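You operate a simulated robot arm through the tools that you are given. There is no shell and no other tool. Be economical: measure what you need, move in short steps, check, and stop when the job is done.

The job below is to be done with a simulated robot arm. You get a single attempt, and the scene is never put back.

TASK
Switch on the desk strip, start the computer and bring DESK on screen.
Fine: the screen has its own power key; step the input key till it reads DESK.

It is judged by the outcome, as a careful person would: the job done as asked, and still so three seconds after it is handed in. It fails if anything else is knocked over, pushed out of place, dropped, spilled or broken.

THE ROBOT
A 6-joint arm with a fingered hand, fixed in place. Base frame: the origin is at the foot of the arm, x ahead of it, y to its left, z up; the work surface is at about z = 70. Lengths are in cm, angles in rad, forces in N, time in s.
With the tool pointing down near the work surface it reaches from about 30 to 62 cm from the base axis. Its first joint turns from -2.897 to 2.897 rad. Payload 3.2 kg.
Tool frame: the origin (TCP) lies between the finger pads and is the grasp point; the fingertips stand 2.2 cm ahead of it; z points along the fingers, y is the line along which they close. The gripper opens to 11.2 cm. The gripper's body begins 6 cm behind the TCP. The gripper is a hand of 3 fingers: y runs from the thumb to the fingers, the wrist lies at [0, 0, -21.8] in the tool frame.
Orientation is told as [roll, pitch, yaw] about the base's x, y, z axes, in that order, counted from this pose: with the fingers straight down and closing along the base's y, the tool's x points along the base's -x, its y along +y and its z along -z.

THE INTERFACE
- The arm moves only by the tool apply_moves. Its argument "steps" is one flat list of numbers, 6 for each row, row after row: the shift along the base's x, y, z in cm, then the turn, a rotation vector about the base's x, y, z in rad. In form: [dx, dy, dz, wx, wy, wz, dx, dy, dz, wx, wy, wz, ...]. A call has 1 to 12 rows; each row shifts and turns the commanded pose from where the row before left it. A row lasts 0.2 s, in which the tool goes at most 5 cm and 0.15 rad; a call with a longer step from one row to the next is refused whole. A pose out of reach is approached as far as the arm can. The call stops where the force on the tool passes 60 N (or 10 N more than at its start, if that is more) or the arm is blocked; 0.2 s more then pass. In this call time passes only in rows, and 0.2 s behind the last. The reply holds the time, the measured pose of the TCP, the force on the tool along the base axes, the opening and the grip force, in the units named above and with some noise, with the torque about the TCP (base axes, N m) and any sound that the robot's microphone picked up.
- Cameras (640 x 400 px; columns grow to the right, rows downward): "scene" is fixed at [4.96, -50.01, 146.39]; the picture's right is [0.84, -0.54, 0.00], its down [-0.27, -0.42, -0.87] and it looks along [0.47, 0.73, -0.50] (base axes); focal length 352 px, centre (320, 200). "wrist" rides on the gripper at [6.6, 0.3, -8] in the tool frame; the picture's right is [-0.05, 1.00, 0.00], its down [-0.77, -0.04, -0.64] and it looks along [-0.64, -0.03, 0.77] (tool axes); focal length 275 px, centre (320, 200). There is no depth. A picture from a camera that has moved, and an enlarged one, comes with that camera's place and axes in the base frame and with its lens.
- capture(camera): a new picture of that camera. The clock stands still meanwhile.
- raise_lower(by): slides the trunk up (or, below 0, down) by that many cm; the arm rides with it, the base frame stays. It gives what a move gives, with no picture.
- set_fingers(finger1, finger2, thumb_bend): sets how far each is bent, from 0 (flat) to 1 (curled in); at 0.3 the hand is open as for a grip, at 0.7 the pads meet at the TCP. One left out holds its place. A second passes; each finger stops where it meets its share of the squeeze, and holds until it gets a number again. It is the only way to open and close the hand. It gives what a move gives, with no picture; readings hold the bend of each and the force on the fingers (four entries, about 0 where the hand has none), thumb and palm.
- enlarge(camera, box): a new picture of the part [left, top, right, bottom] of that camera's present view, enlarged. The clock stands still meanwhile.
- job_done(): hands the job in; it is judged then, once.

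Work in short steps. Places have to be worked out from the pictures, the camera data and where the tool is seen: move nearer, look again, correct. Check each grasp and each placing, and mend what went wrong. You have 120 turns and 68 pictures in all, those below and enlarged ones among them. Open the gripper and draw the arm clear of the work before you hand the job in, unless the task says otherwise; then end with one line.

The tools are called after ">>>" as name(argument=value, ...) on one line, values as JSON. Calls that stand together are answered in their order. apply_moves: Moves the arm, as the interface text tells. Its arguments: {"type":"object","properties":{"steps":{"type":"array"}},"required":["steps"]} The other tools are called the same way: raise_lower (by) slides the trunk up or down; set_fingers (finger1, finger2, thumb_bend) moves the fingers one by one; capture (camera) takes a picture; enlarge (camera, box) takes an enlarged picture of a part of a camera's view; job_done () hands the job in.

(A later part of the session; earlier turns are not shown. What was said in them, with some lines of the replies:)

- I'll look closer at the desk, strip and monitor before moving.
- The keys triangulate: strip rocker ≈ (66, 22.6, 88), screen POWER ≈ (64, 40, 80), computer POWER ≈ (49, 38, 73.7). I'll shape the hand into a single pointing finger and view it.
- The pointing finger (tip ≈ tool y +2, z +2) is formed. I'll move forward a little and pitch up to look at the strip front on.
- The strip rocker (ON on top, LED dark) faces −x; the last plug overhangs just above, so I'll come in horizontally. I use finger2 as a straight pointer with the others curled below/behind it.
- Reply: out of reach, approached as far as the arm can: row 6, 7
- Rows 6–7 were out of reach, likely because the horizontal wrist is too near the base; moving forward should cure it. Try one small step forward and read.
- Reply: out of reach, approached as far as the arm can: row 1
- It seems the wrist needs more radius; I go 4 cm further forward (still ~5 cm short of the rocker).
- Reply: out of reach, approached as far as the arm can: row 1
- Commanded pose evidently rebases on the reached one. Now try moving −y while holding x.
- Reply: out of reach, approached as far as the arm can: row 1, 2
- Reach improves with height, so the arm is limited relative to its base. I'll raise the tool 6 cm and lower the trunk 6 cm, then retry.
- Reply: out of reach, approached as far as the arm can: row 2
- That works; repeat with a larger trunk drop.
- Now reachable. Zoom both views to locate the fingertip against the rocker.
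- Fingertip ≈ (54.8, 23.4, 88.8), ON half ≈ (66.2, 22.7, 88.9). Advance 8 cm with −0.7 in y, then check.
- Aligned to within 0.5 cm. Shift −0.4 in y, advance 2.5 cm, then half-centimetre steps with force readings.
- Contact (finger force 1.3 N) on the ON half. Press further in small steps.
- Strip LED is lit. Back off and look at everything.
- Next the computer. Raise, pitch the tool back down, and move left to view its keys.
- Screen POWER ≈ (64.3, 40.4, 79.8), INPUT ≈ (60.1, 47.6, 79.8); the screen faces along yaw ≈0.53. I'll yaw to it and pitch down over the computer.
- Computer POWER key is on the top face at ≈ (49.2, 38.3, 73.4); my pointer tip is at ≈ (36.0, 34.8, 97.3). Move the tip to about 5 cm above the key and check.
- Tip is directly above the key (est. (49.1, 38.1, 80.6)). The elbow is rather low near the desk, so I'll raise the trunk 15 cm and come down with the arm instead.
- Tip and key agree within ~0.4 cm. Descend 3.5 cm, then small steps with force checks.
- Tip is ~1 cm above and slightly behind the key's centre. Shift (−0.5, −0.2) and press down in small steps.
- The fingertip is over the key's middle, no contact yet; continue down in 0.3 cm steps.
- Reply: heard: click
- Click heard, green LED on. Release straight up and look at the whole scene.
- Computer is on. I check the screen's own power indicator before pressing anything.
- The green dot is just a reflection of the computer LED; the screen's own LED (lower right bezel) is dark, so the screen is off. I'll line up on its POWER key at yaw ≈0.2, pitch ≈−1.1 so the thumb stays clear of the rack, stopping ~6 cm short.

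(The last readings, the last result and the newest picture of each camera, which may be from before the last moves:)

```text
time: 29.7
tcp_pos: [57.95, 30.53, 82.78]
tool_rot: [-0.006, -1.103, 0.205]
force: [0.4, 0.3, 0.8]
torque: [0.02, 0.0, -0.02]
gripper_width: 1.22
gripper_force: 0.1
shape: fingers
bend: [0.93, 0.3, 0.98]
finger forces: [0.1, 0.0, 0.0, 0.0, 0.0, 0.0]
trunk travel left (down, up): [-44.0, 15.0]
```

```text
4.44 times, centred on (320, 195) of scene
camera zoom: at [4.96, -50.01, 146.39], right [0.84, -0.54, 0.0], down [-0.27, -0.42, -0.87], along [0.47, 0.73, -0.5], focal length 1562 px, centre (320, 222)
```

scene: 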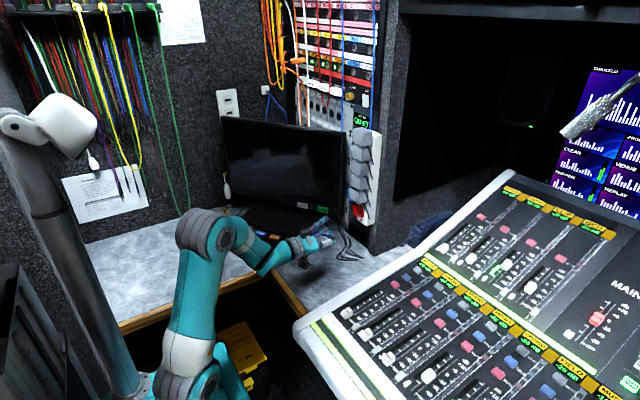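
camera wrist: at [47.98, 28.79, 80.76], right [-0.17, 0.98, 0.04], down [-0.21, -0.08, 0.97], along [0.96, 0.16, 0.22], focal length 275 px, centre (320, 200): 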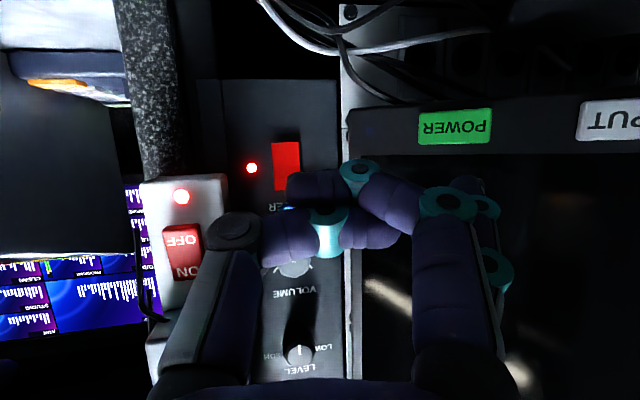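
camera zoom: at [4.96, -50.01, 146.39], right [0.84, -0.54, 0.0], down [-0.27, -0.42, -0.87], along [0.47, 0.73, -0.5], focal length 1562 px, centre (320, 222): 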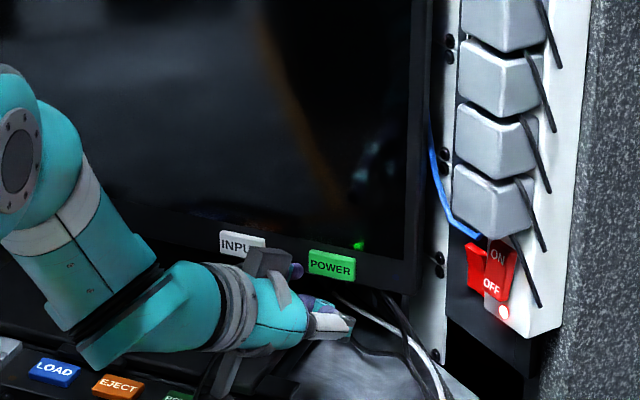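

Tip at ≈ (59.0, 37.4, 82.7), key at ≈ (64.3, 40.4, 80.2). Drop to key height and approach along the screen normal to ~1.5 cm off.

>>> apply_moves(steps=[0, 0, -2.4, 0, 0, 0, 2, 1.2, 0, 0, 0, 0, 1.8, 1.0, 0, 0, 0, 0])

>>> capture(camera="wrist")

>>> enlarge(camera="scene", box=[280, 160, 360, 230])

```text
time: 30.5
tcp_pos: [61.88, 32.87, 80.58]
tool_rot: [-0.01, -1.102, 0.203]
force: [-0.6, -1.2, 0.7]
torque: [0.0, -0.01, 0.01]
gripper_width: 1.21
gripper_force: 0.0
shape: fingers
bend: [0.93, 0.3, 0.98]
finger forces: [0.0, 0.0, 0.0, 0.0, 0.0, 0.0]
trunk travel left (down, up): [-44.0, 15.0]
```

```text
30 pictures are left
camera wrist: at [51.8, 31.1, 78.46], right [-0.17, 0.98, 0.04], down [-0.21, -0.07, 0.97], along [0.96, 0.16, 0.22], focal length 275 px, centre (320, 200)
```

wrist: 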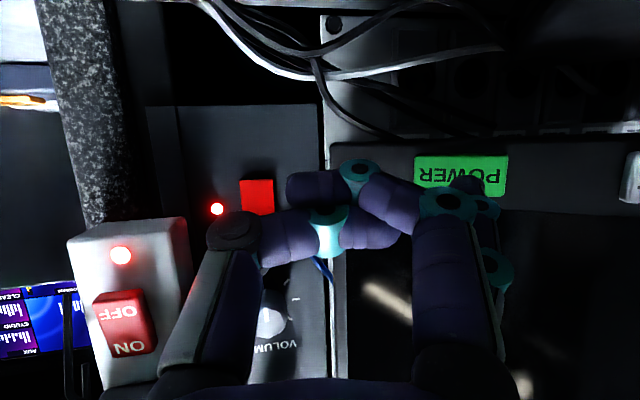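

```text
5.71 times, centred on (320, 195) of scene
camera zoom: at [4.96, -50.01, 146.39], right [0.84, -0.54, 0.0], down [-0.27, -0.42, -0.87], along [0.47, 0.73, -0.5], focal length 2009 px, centre (320, 229)
```

zoom: 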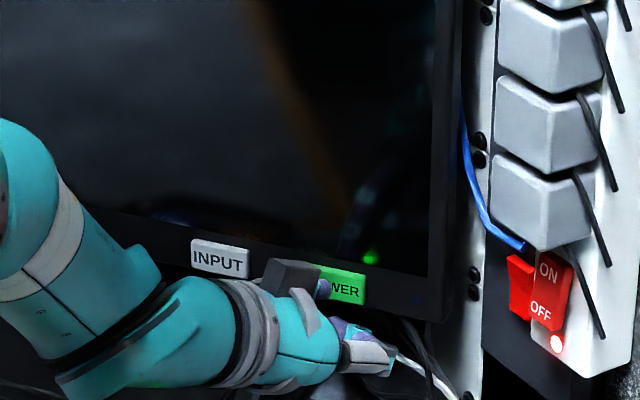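

Aligned. Close along the normal in small steps.

>>> apply_moves(steps=[0.6, 0.35, 0, 0, 0, 0])

>>> apply_moves(steps=[0.35, 0.2, 0, 0, 0, 0])

>>> apply_moves(steps=[0.26, 0.15, 0, 0, 0, 0])

```text
time: 30.9
tcp_pos: [62.49, 33.02, 80.5]
tool_rot: [-0.01, -1.104, 0.206]
force: [-1.6, -0.7, 0.3]
torque: [-0.03, -0.02, 0.06]
gripper_width: 1.21
gripper_force: 0.4
shape: fingers
bend: [0.93, 0.3, 0.98]
finger forces: [0.0, 1.2, 0.0, 0.1, 0.0, 0.1]
trunk travel left (down, up): [-44.0, 15.0]
```

```text
time: 31.3
tcp_pos: [62.69, 33.28, 80.49]
tool_rot: [-0.009, -1.104, 0.204]
force: [-7.1, -5.3, 1.1]
torque: [0.05, -0.07, 0.46]
gripper_width: 1.24
gripper_force: 4.4
shape: fingers
bend: [0.93, 0.3, 0.98]
finger forces: [0.1, 8.7, 0.0, 0.0, 0.0, 0.0]
trunk travel left (down, up): [-44.0, 15.0]
heard: click
```

```text
time: 31.7
tcp_pos: [62.86, 33.34, 80.54]
tool_rot: [-0.013, -1.102, 0.208]
force: [-20.0, -13.9, -2.2]
torque: [-0.07, -0.03, 1.36]
gripper_width: 1.23
gripper_force: 12.5
shape: fingers
bend: [0.93, 0.31, 0.98]
finger forces: [0.0, 24.3, 0.0, 0.1, 0.1, 0.1]
trunk travel left (down, up): [-44.0, 15.0]
```

Click heard; release at once and check the screen.

>>> apply_moves(steps=[-0.8, -0.45, 0, 0, 0, 0, -2.5, -1.5, 0, 0, 0, 0, -3, -1.5, 0, 0, 0, 0])

>>> enlarge(camera="scene", box=[200, 100, 400, 260])

```text
time: 32.5
tcp_pos: [56.73, 30.15, 80.42]
tool_rot: [-0.007, -1.104, 0.203]
force: [1.1, 0.1, 0.4]
torque: [-0.02, 0.02, 0.01]
gripper_width: 1.21
gripper_force: 0.0
shape: fingers
bend: [0.93, 0.3, 0.98]
finger forces: [0.0, 0.0, 0.0, 0.0, 0.1, 0.0]
trunk travel left (down, up): [-44.0, 15.0]
```

```text
2.50 times, centred on (300, 180) of scene
camera zoom: at [4.96, -50.01, 146.39], right [0.84, -0.54, 0.0], down [-0.27, -0.42, -0.87], along [0.47, 0.73, -0.5], focal length 879 px, centre (370, 250)
```

zoom: 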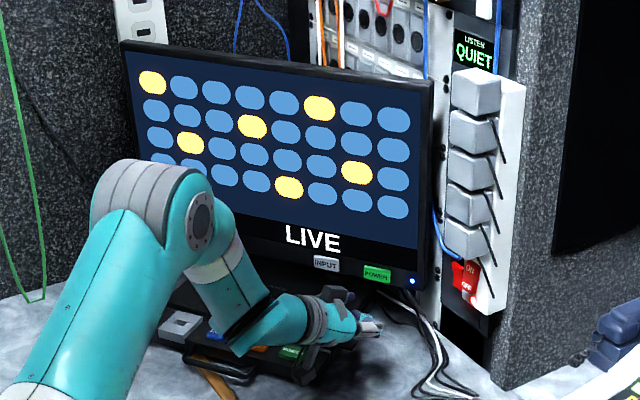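

The screen is on, reading LIVE. Now move to the INPUT key, ~4 cm short of it.

>>> apply_moves(steps=[-0.6, 3, 0, 0, 0, 0, -0.6, 3, 0, 0, 0, 0, -0.5, 2.4, 0, 0, 0, 0])

>>> capture(camera="wrist")

>>> enlarge(camera="scene", box=[240, 150, 360, 240])

```text
time: 33.3
tcp_pos: [54.91, 38.49, 80.28]
tool_rot: [-0.01, -1.102, 0.204]
force: [0.5, -0.3, 0.4]
torque: [-0.01, 0.01, 0.0]
gripper_width: 1.2
gripper_force: 0.1
shape: fingers
bend: [0.93, 0.3, 0.98]
finger forces: [0.0, 0.0, 0.0, 0.0, 0.1, 0.1]
trunk travel left (down, up): [-44.0, 15.0]
```

```text
27 pictures are left
camera wrist: at [44.93, 36.77, 78.2], right [-0.17, 0.98, 0.04], down [-0.21, -0.07, 0.97], along [0.96, 0.16, 0.22], focal length 275 px, centre (320, 200)
```

wrist: 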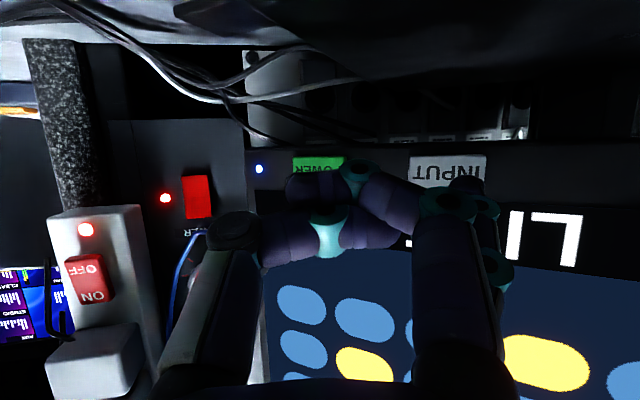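

```text
4.44 times, centred on (300, 195) of scene
camera zoom: at [4.96, -50.01, 146.39], right [0.84, -0.54, 0.0], down [-0.27, -0.42, -0.87], along [0.47, 0.73, -0.5], focal length 1562 px, centre (409, 222)
```

zoom: 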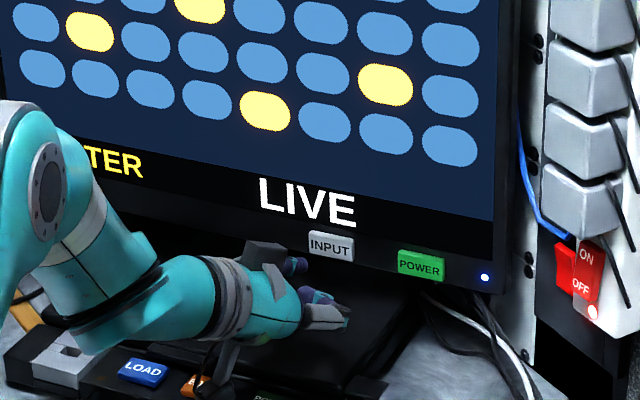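

INPUT key at ≈ (60.1, 47.5, 80.1); tip at ≈ (55.9, 45.3, 80.1). Approach 3 cm and verify alignment.

>>> apply_moves(steps=[1.4, 0.7, 0, 0, 0, 0, 1.2, 0.6, 0, 0, 0, 0])

>>> capture(camera="wrist")

>>> enlarge(camera="scene", box=[260, 160, 340, 220])

```text
time: 33.9
tcp_pos: [57.55, 39.81, 80.5]
tool_rot: [-0.008, -1.102, 0.203]
force: [0.2, -0.2, -0.6]
torque: [-0.02, 0.0, 0.0]
gripper_width: 1.23
gripper_force: 0.1
shape: fingers
bend: [0.93, 0.3, 0.98]
finger forces: [0.0, 0.0, 0.0, 0.1, 0.1, 0.1]
trunk travel left (down, up): [-44.0, 15.0]
```

```text
25 pictures are left
camera wrist: at [47.48, 38.07, 78.38], right [-0.17, 0.98, 0.04], down [-0.21, -0.07, 0.97], along [0.96, 0.16, 0.22], focal length 275 px, centre (320, 200)
```

wrist: 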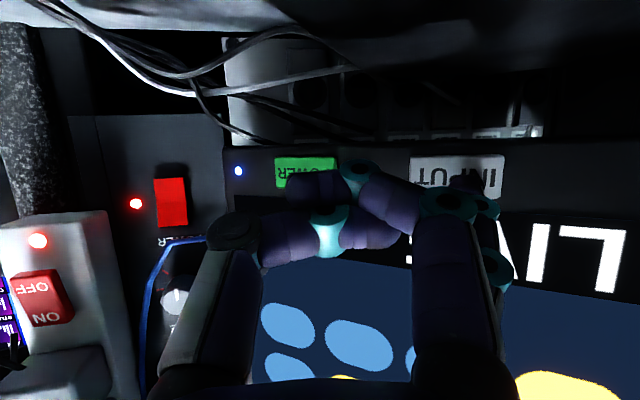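

```text
6.67 times, centred on (300, 190) of scene
camera zoom: at [4.96, -50.01, 146.39], right [0.84, -0.54, 0.0], down [-0.27, -0.42, -0.87], along [0.47, 0.73, -0.5], focal length 2343 px, centre (453, 267)
```

zoom: 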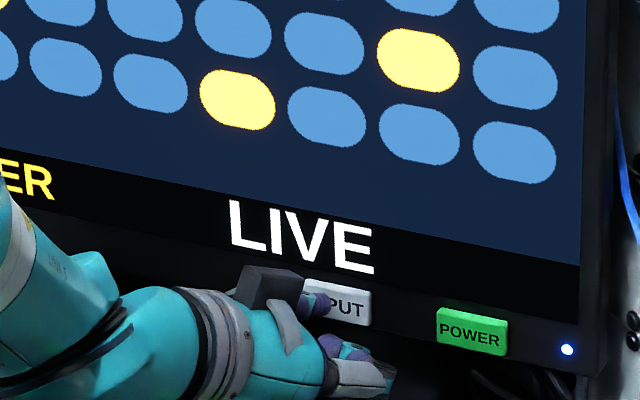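

Aligned on INPUT. Press in small steps until a click.

>>> apply_moves(steps=[0.6, 0.35, -0.1, 0, 0, 0])

>>> apply_moves(steps=[0.3, 0.17, 0, 0, 0, 0])

```text
time: 34.3
tcp_pos: [58.09, 39.98, 80.36]
tool_rot: [-0.011, -1.104, 0.207]
force: [-5.2, -3.3, -0.9]
torque: [-0.02, -0.02, 0.35]
gripper_width: 1.23
gripper_force: 3.7
shape: fingers
bend: [0.93, 0.3, 0.98]
finger forces: [0.0, 6.3, 0.0, 0.0, 0.0, 0.0]
trunk travel left (down, up): [-44.0, 15.0]
heard: click
```

```text
time: 34.7
tcp_pos: [58.3, 40.16, 80.32]
tool_rot: [-0.014, -1.105, 0.21]
force: [-20.2, -13.3, -4.2]
torque: [-0.27, -0.06, 1.32]
gripper_width: 1.22
gripper_force: 11.9
shape: fingers
bend: [0.93, 0.31, 0.98]
finger forces: [0.0, 23.8, 0.0, 0.0, 0.0, 0.0]
trunk travel left (down, up): [-44.0, 15.0]
```

Click heard on the first step. Back off ~1.3 cm and read the screen.

>>> apply_moves(steps=[-0.9, -0.52, 0, 0, 0, 0, -0.3, -0.18, 0, 0, 0, 0])

>>> enlarge(camera="scene", box=[200, 100, 360, 230])

```text
time: 35.3
tcp_pos: [57.46, 39.47, 80.41]
tool_rot: [-0.007, -1.105, 0.201]
force: [0.7, -0.5, 0.2]
torque: [0.0, -0.01, -0.03]
gripper_width: 1.21
gripper_force: 0.0
shape: fingers
bend: [0.93, 0.3, 0.98]
finger forces: [0.0, 0.0, 0.1, 0.0, 0.1, 0.1]
trunk travel left (down, up): [-44.0, 15.0]
```

```text
3.08 times, centred on (280, 165) of scene
camera zoom: at [4.96, -50.01, 146.39], right [0.84, -0.54, 0.0], down [-0.27, -0.42, -0.87], along [0.47, 0.73, -0.5], focal length 1082 px, centre (443, 308)
```

zoom: 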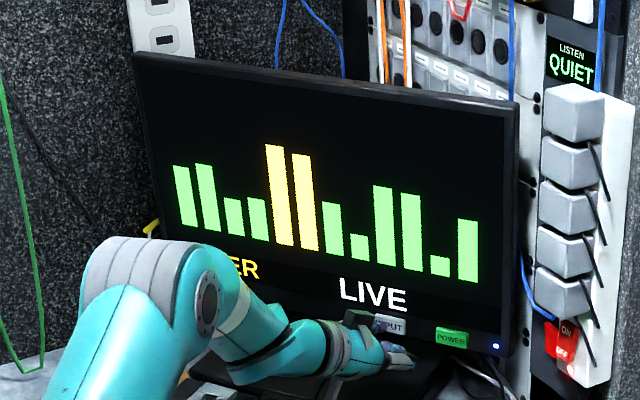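

The picture changed, but the yellow input name at lower left is hidden by my arm ("…ER"). Back off to read it.

>>> apply_moves(steps=[-2, -3, 0, 0, 0, 0, -2, -4, 0, 0, 0, 0, -2, -4, 0, 0, 0, 0])

>>> enlarge(camera="scene", box=[200, 100, 360, 230])

>>> capture(camera="wrist")

```text
time: 36.1
tcp_pos: [51.28, 28.61, 80.38]
tool_rot: [-0.008, -1.104, 0.203]
force: [0.5, 0.0, -0.4]
torque: [0.01, 0.02, -0.03]
gripper_width: 1.21
gripper_force: 0.1
shape: fingers
bend: [0.93, 0.3, 0.98]
finger forces: [0.1, 0.1, 0.1, 0.0, 0.0, 0.0]
trunk travel left (down, up): [-44.0, 15.0]
```

```text
3.08 times, centred on (280, 165) of scene
camera zoom: at [4.96, -50.01, 146.39], right [0.84, -0.54, 0.0], down [-0.27, -0.42, -0.87], along [0.47, 0.73, -0.5], focal length 1082 px, centre (443, 308)
```

zoom: 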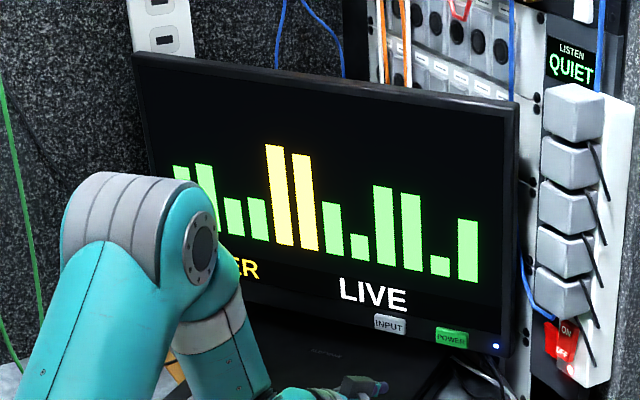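

```text
21 pictures are left
camera wrist: at [41.17, 26.73, 78.28], right [-0.17, 0.98, 0.04], down [-0.21, -0.08, 0.97], along [0.96, 0.16, 0.22], focal length 275 px, centre (320, 200)
```

wrist: 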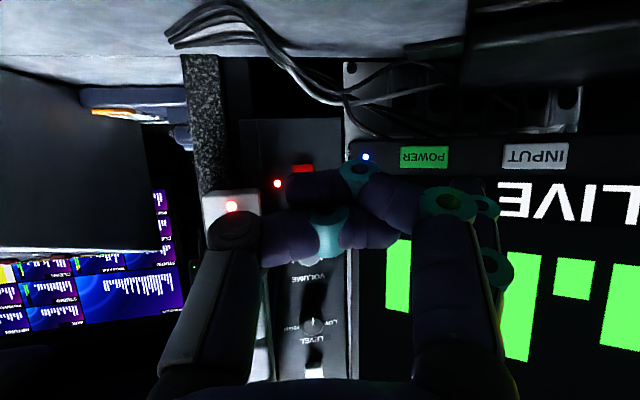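

My elbow hides the input name. Raise the hand 15 cm and drop the trunk 15 cm, so the elbow sits lower.

>>> apply_moves(steps=[0, 0, 4, 0, 0, 0, 0, 0, 4, 0, 0, 0, 0, 0, 4, 0, 0, 0, 0, 0, 3, 0, 0, 0])

>>> raise_lower(by=-15)

>>> enlarge(camera="scene", box=[200, 100, 360, 230])

```text
time: 37.1
tcp_pos: [51.36, 28.38, 95.49]
tool_rot: [-0.01, -1.104, 0.204]
force: [-0.3, -0.5, 1.1]
torque: [0.0, -0.02, 0.02]
gripper_width: 1.22
gripper_force: 0.1
shape: fingers
bend: [0.93, 0.3, 0.98]
finger forces: [0.1, 0.1, 0.1, 0.1, 0.0, 0.0]
trunk travel left (down, up): [-44.0, 15.0]
```

```text
time: 38.9
tcp_pos: [51.54, 28.31, 80.45]
tool_rot: [-0.008, -1.102, 0.204]
force: [-0.1, 1.0, 0.1]
torque: [0.02, -0.03, 0.01]
gripper_width: 1.21
gripper_force: 0.1
shape: fingers
bend: [0.93, 0.3, 0.98]
finger forces: [0.0, 0.1, 0.0, 0.1, 0.0, 0.0]
trunk travel left (down, up): [-29.0, 30.0]
```

```text
3.08 times, centred on (280, 165) of scene
camera zoom: at [4.96, -50.01, 146.39], right [0.84, -0.54, 0.0], down [-0.27, -0.42, -0.87], along [0.47, 0.73, -0.5], focal length 1082 px, centre (443, 308)
```

zoom: 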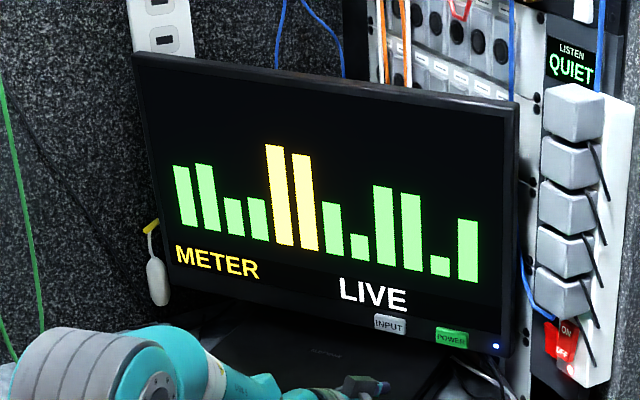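

Input reads METER. Return to the INPUT key with this trunk height and press once more, stopping at the click.

>>> apply_moves(steps=[2, 4, 0, 0, 0, 0, 2, 4, 0, 0, 0, 0, 1.9, 3.1, 0, 0, 0, 0])

>>> apply_moves(steps=[0.25, 0.2, 0, 0, 0, 0])

>>> apply_moves(steps=[0.25, 0.15, 0, 0, 0, 0])

```text
time: 39.6
tcp_pos: [57.24, 39.57, 80.36]
tool_rot: [-0.008, -1.103, 0.207]
force: [0.3, -0.4, -0.1]
torque: [0.02, 0.04, -0.02]
gripper_width: 1.2
gripper_force: 0.0
shape: fingers
bend: [0.93, 0.3, 0.98]
finger forces: [0.1, 0.1, 0.0, 0.0, 0.0, 0.1]
trunk travel left (down, up): [-29.0, 30.0]
```

```text
time: 40.0
tcp_pos: [57.41, 39.75, 80.45]
tool_rot: [-0.007, -1.104, 0.202]
force: [0.2, 0.1, 0.8]
torque: [0.04, -0.02, 0.0]
gripper_width: 1.23
gripper_force: 0.1
shape: fingers
bend: [0.93, 0.3, 0.98]
finger forces: [0.0, 0.0, 0.0, 0.0, 0.0, 0.0]
trunk travel left (down, up): [-29.0, 30.0]
```

```text
time: 40.5
tcp_pos: [57.88, 40.03, 80.31]
tool_rot: [-0.011, -1.103, 0.206]
force: [-1.1, -0.5, -0.9]
torque: [-0.02, -0.01, 0.01]
gripper_width: 1.22
gripper_force: 0.6
shape: fingers
bend: [0.93, 0.3, 0.98]
finger forces: [0.1, 0.3, 0.1, 0.0, 0.0, 0.0]
trunk travel left (down, up): [-29.0, 30.0]
```

Just touching; a further 0.3 cm should click.

>>> apply_moves(steps=[0.25, 0.14, 0, 0, 0, 0])

```text
time: 40.9
tcp_pos: [57.95, 40.07, 80.33]
tool_rot: [-0.009, -1.104, 0.204]
force: [-1.5, -0.2, 0.7]
torque: [0.02, 0.01, 0.16]
gripper_width: 1.24
gripper_force: 1.0
shape: fingers
bend: [0.93, 0.3, 0.98]
finger forces: [0.0, 2.0, 0.0, 0.0, 0.0, 0.0]
trunk travel left (down, up): [-29.0, 30.0]
heard: click
```

Click. Release and read.

>>> apply_moves(steps=[-0.7, -0.4, 0, 0, 0, 0])

>>> enlarge(camera="scene", box=[200, 100, 360, 230])

```text
time: 41.2
tcp_pos: [57.25, 39.67, 80.35]
tool_rot: [-0.011, -1.104, 0.206]
force: [0.8, -0.2, 0.3]
torque: [0.03, -0.01, 0.02]
gripper_width: 1.25
gripper_force: 0.1
shape: fingers
bend: [0.93, 0.3, 0.98]
finger forces: [0.0, 0.0, 0.0, 0.1, 0.0, 0.1]
trunk travel left (down, up): [-29.0, 30.0]
```

```text
3.08 times, centred on (280, 165) of scene
camera zoom: at [4.96, -50.01, 146.39], right [0.84, -0.54, 0.0], down [-0.27, -0.42, -0.87], along [0.47, 0.73, -0.5], focal length 1082 px, centre (443, 308)
```

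zoom: 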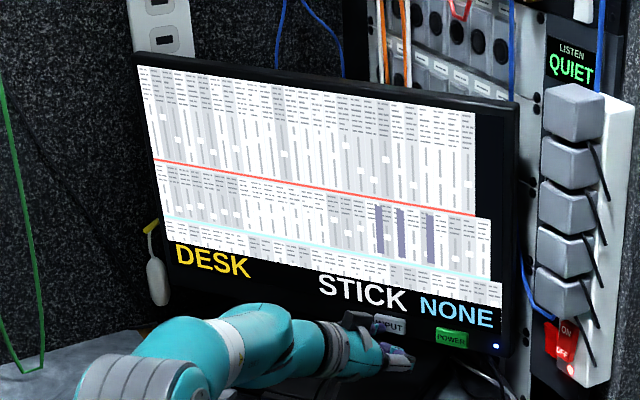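

The screen reads DESK. Draw the arm back and up, then open the hand.

>>> apply_moves(steps=[-2, -2, 0, 0, 0, 0, -3, -3, 1, 0, 0, 0, -3, -3, 2, 0, 0, 0, -2, -3, 3, -0.029, 0.144, 0, -2, -1, 3, -0.029, 0.144, 0, -1, 0, 3, -0.029, 0.144, 0, -1, 0, 3, -0.029, 0.144, 0, 0, 0, 3, -0.029, 0.144, 0])

>>> set_fingers(finger1=0.3, finger2=0.3, thumb_bend=0.3)

>>> capture(camera="scene")

>>> enlarge(camera="scene", box=[200, 100, 400, 260])

```text
time: 43.0
tcp_pos: [43.34, 27.46, 98.3]
tool_rot: [-0.003, -0.367, 0.202]
force: [0.1, 0.0, -0.2]
torque: [-0.01, 0.01, 0.0]
gripper_width: 1.24
gripper_force: 0.0
shape: fingers
bend: [0.93, 0.3, 0.98]
finger forces: [0.1, 0.0, 0.0, 0.1, 0.0, 0.0]
trunk travel left (down, up): [-29.0, 30.0]
```

```text
time: 44.0
tcp_pos: [43.41, 27.48, 98.29]
tool_rot: [-0.003, -0.369, 0.2]
force: [0.5, -0.1, -0.3]
torque: [0.01, -0.02, 0.02]
gripper_width: 11.14
gripper_force: 0.0
shape: fingers
bend: [0.3, 0.3, 0.3]
finger forces: [0.0, 0.1, 0.0, 0.1, 0.0, 0.1]
trunk travel left (down, up): [-29.0, 30.0]
```

```text
18 pictures are left
```

scene: 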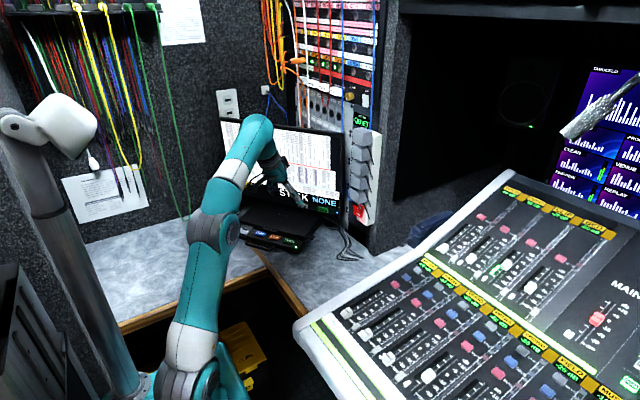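

```text
2.50 times, centred on (300, 180) of scene
camera zoom: at [4.96, -50.01, 146.39], right [0.84, -0.54, 0.0], down [-0.27, -0.42, -0.87], along [0.47, 0.73, -0.5], focal length 879 px, centre (370, 250)
```

zoom: 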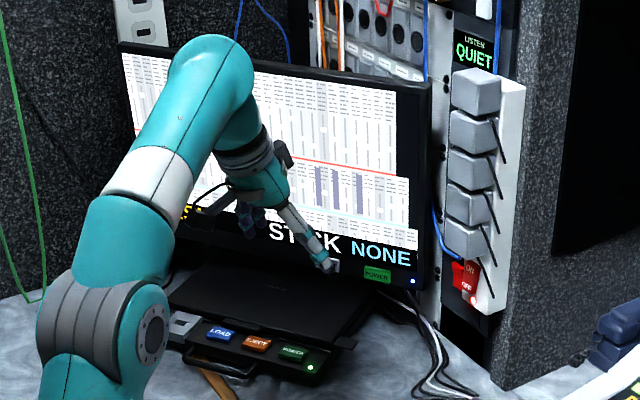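

Strip, computer and screen are all lit, and nothing looks disturbed. I'll pull the arm a bit further back from the work and confirm the screen still reads DESK.

>>> apply_moves(steps=[-3, -2, 1, 0, 0, 0, -3, -3, 1, 0, 0, 0, -2, -4, 1, 0, 0, 0, 0, -4, 0, 0, 0, 0, 0, -4, 0, 0, 0, 0])

>>> enlarge(camera="scene", box=[200, 100, 400, 260])

```text
time: 45.2
tcp_pos: [35.29, 10.7, 101.27]
tool_rot: [-0.006, -0.367, 0.202]
force: [0.0, 0.3, 0.1]
torque: [0.01, -0.02, 0.02]
gripper_width: 11.14
gripper_force: 0.0
shape: fingers
bend: [0.3, 0.3, 0.3]
finger forces: [0.0, 0.0, 0.1, 0.1, 0.1, 0.0]
trunk travel left (down, up): [-29.0, 30.0]
```

```text
2.50 times, centred on (300, 180) of scene
camera zoom: at [4.96, -50.01, 146.39], right [0.84, -0.54, 0.0], down [-0.27, -0.42, -0.87], along [0.47, 0.73, -0.5], focal length 879 px, centre (370, 250)
```

zoom: 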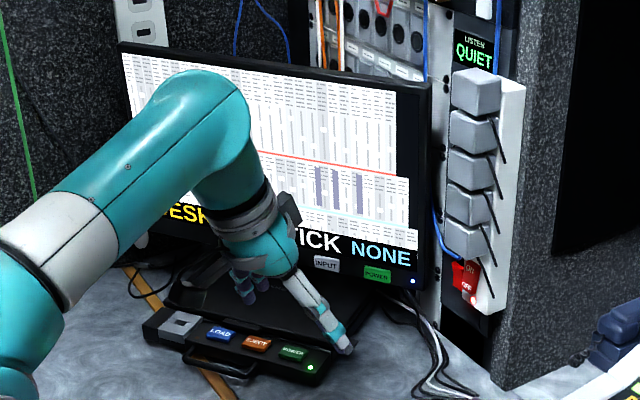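

The screen shows DESK, and the strip and computer LEDs are lit, with the arm clear and the hand open. Hand it in.

>>> job_done()

```text
The job is handed in.
```

The desk strip, computer and screen are all switched on, the screen's input reads DESK, and the arm is drawn clear with the hand open.
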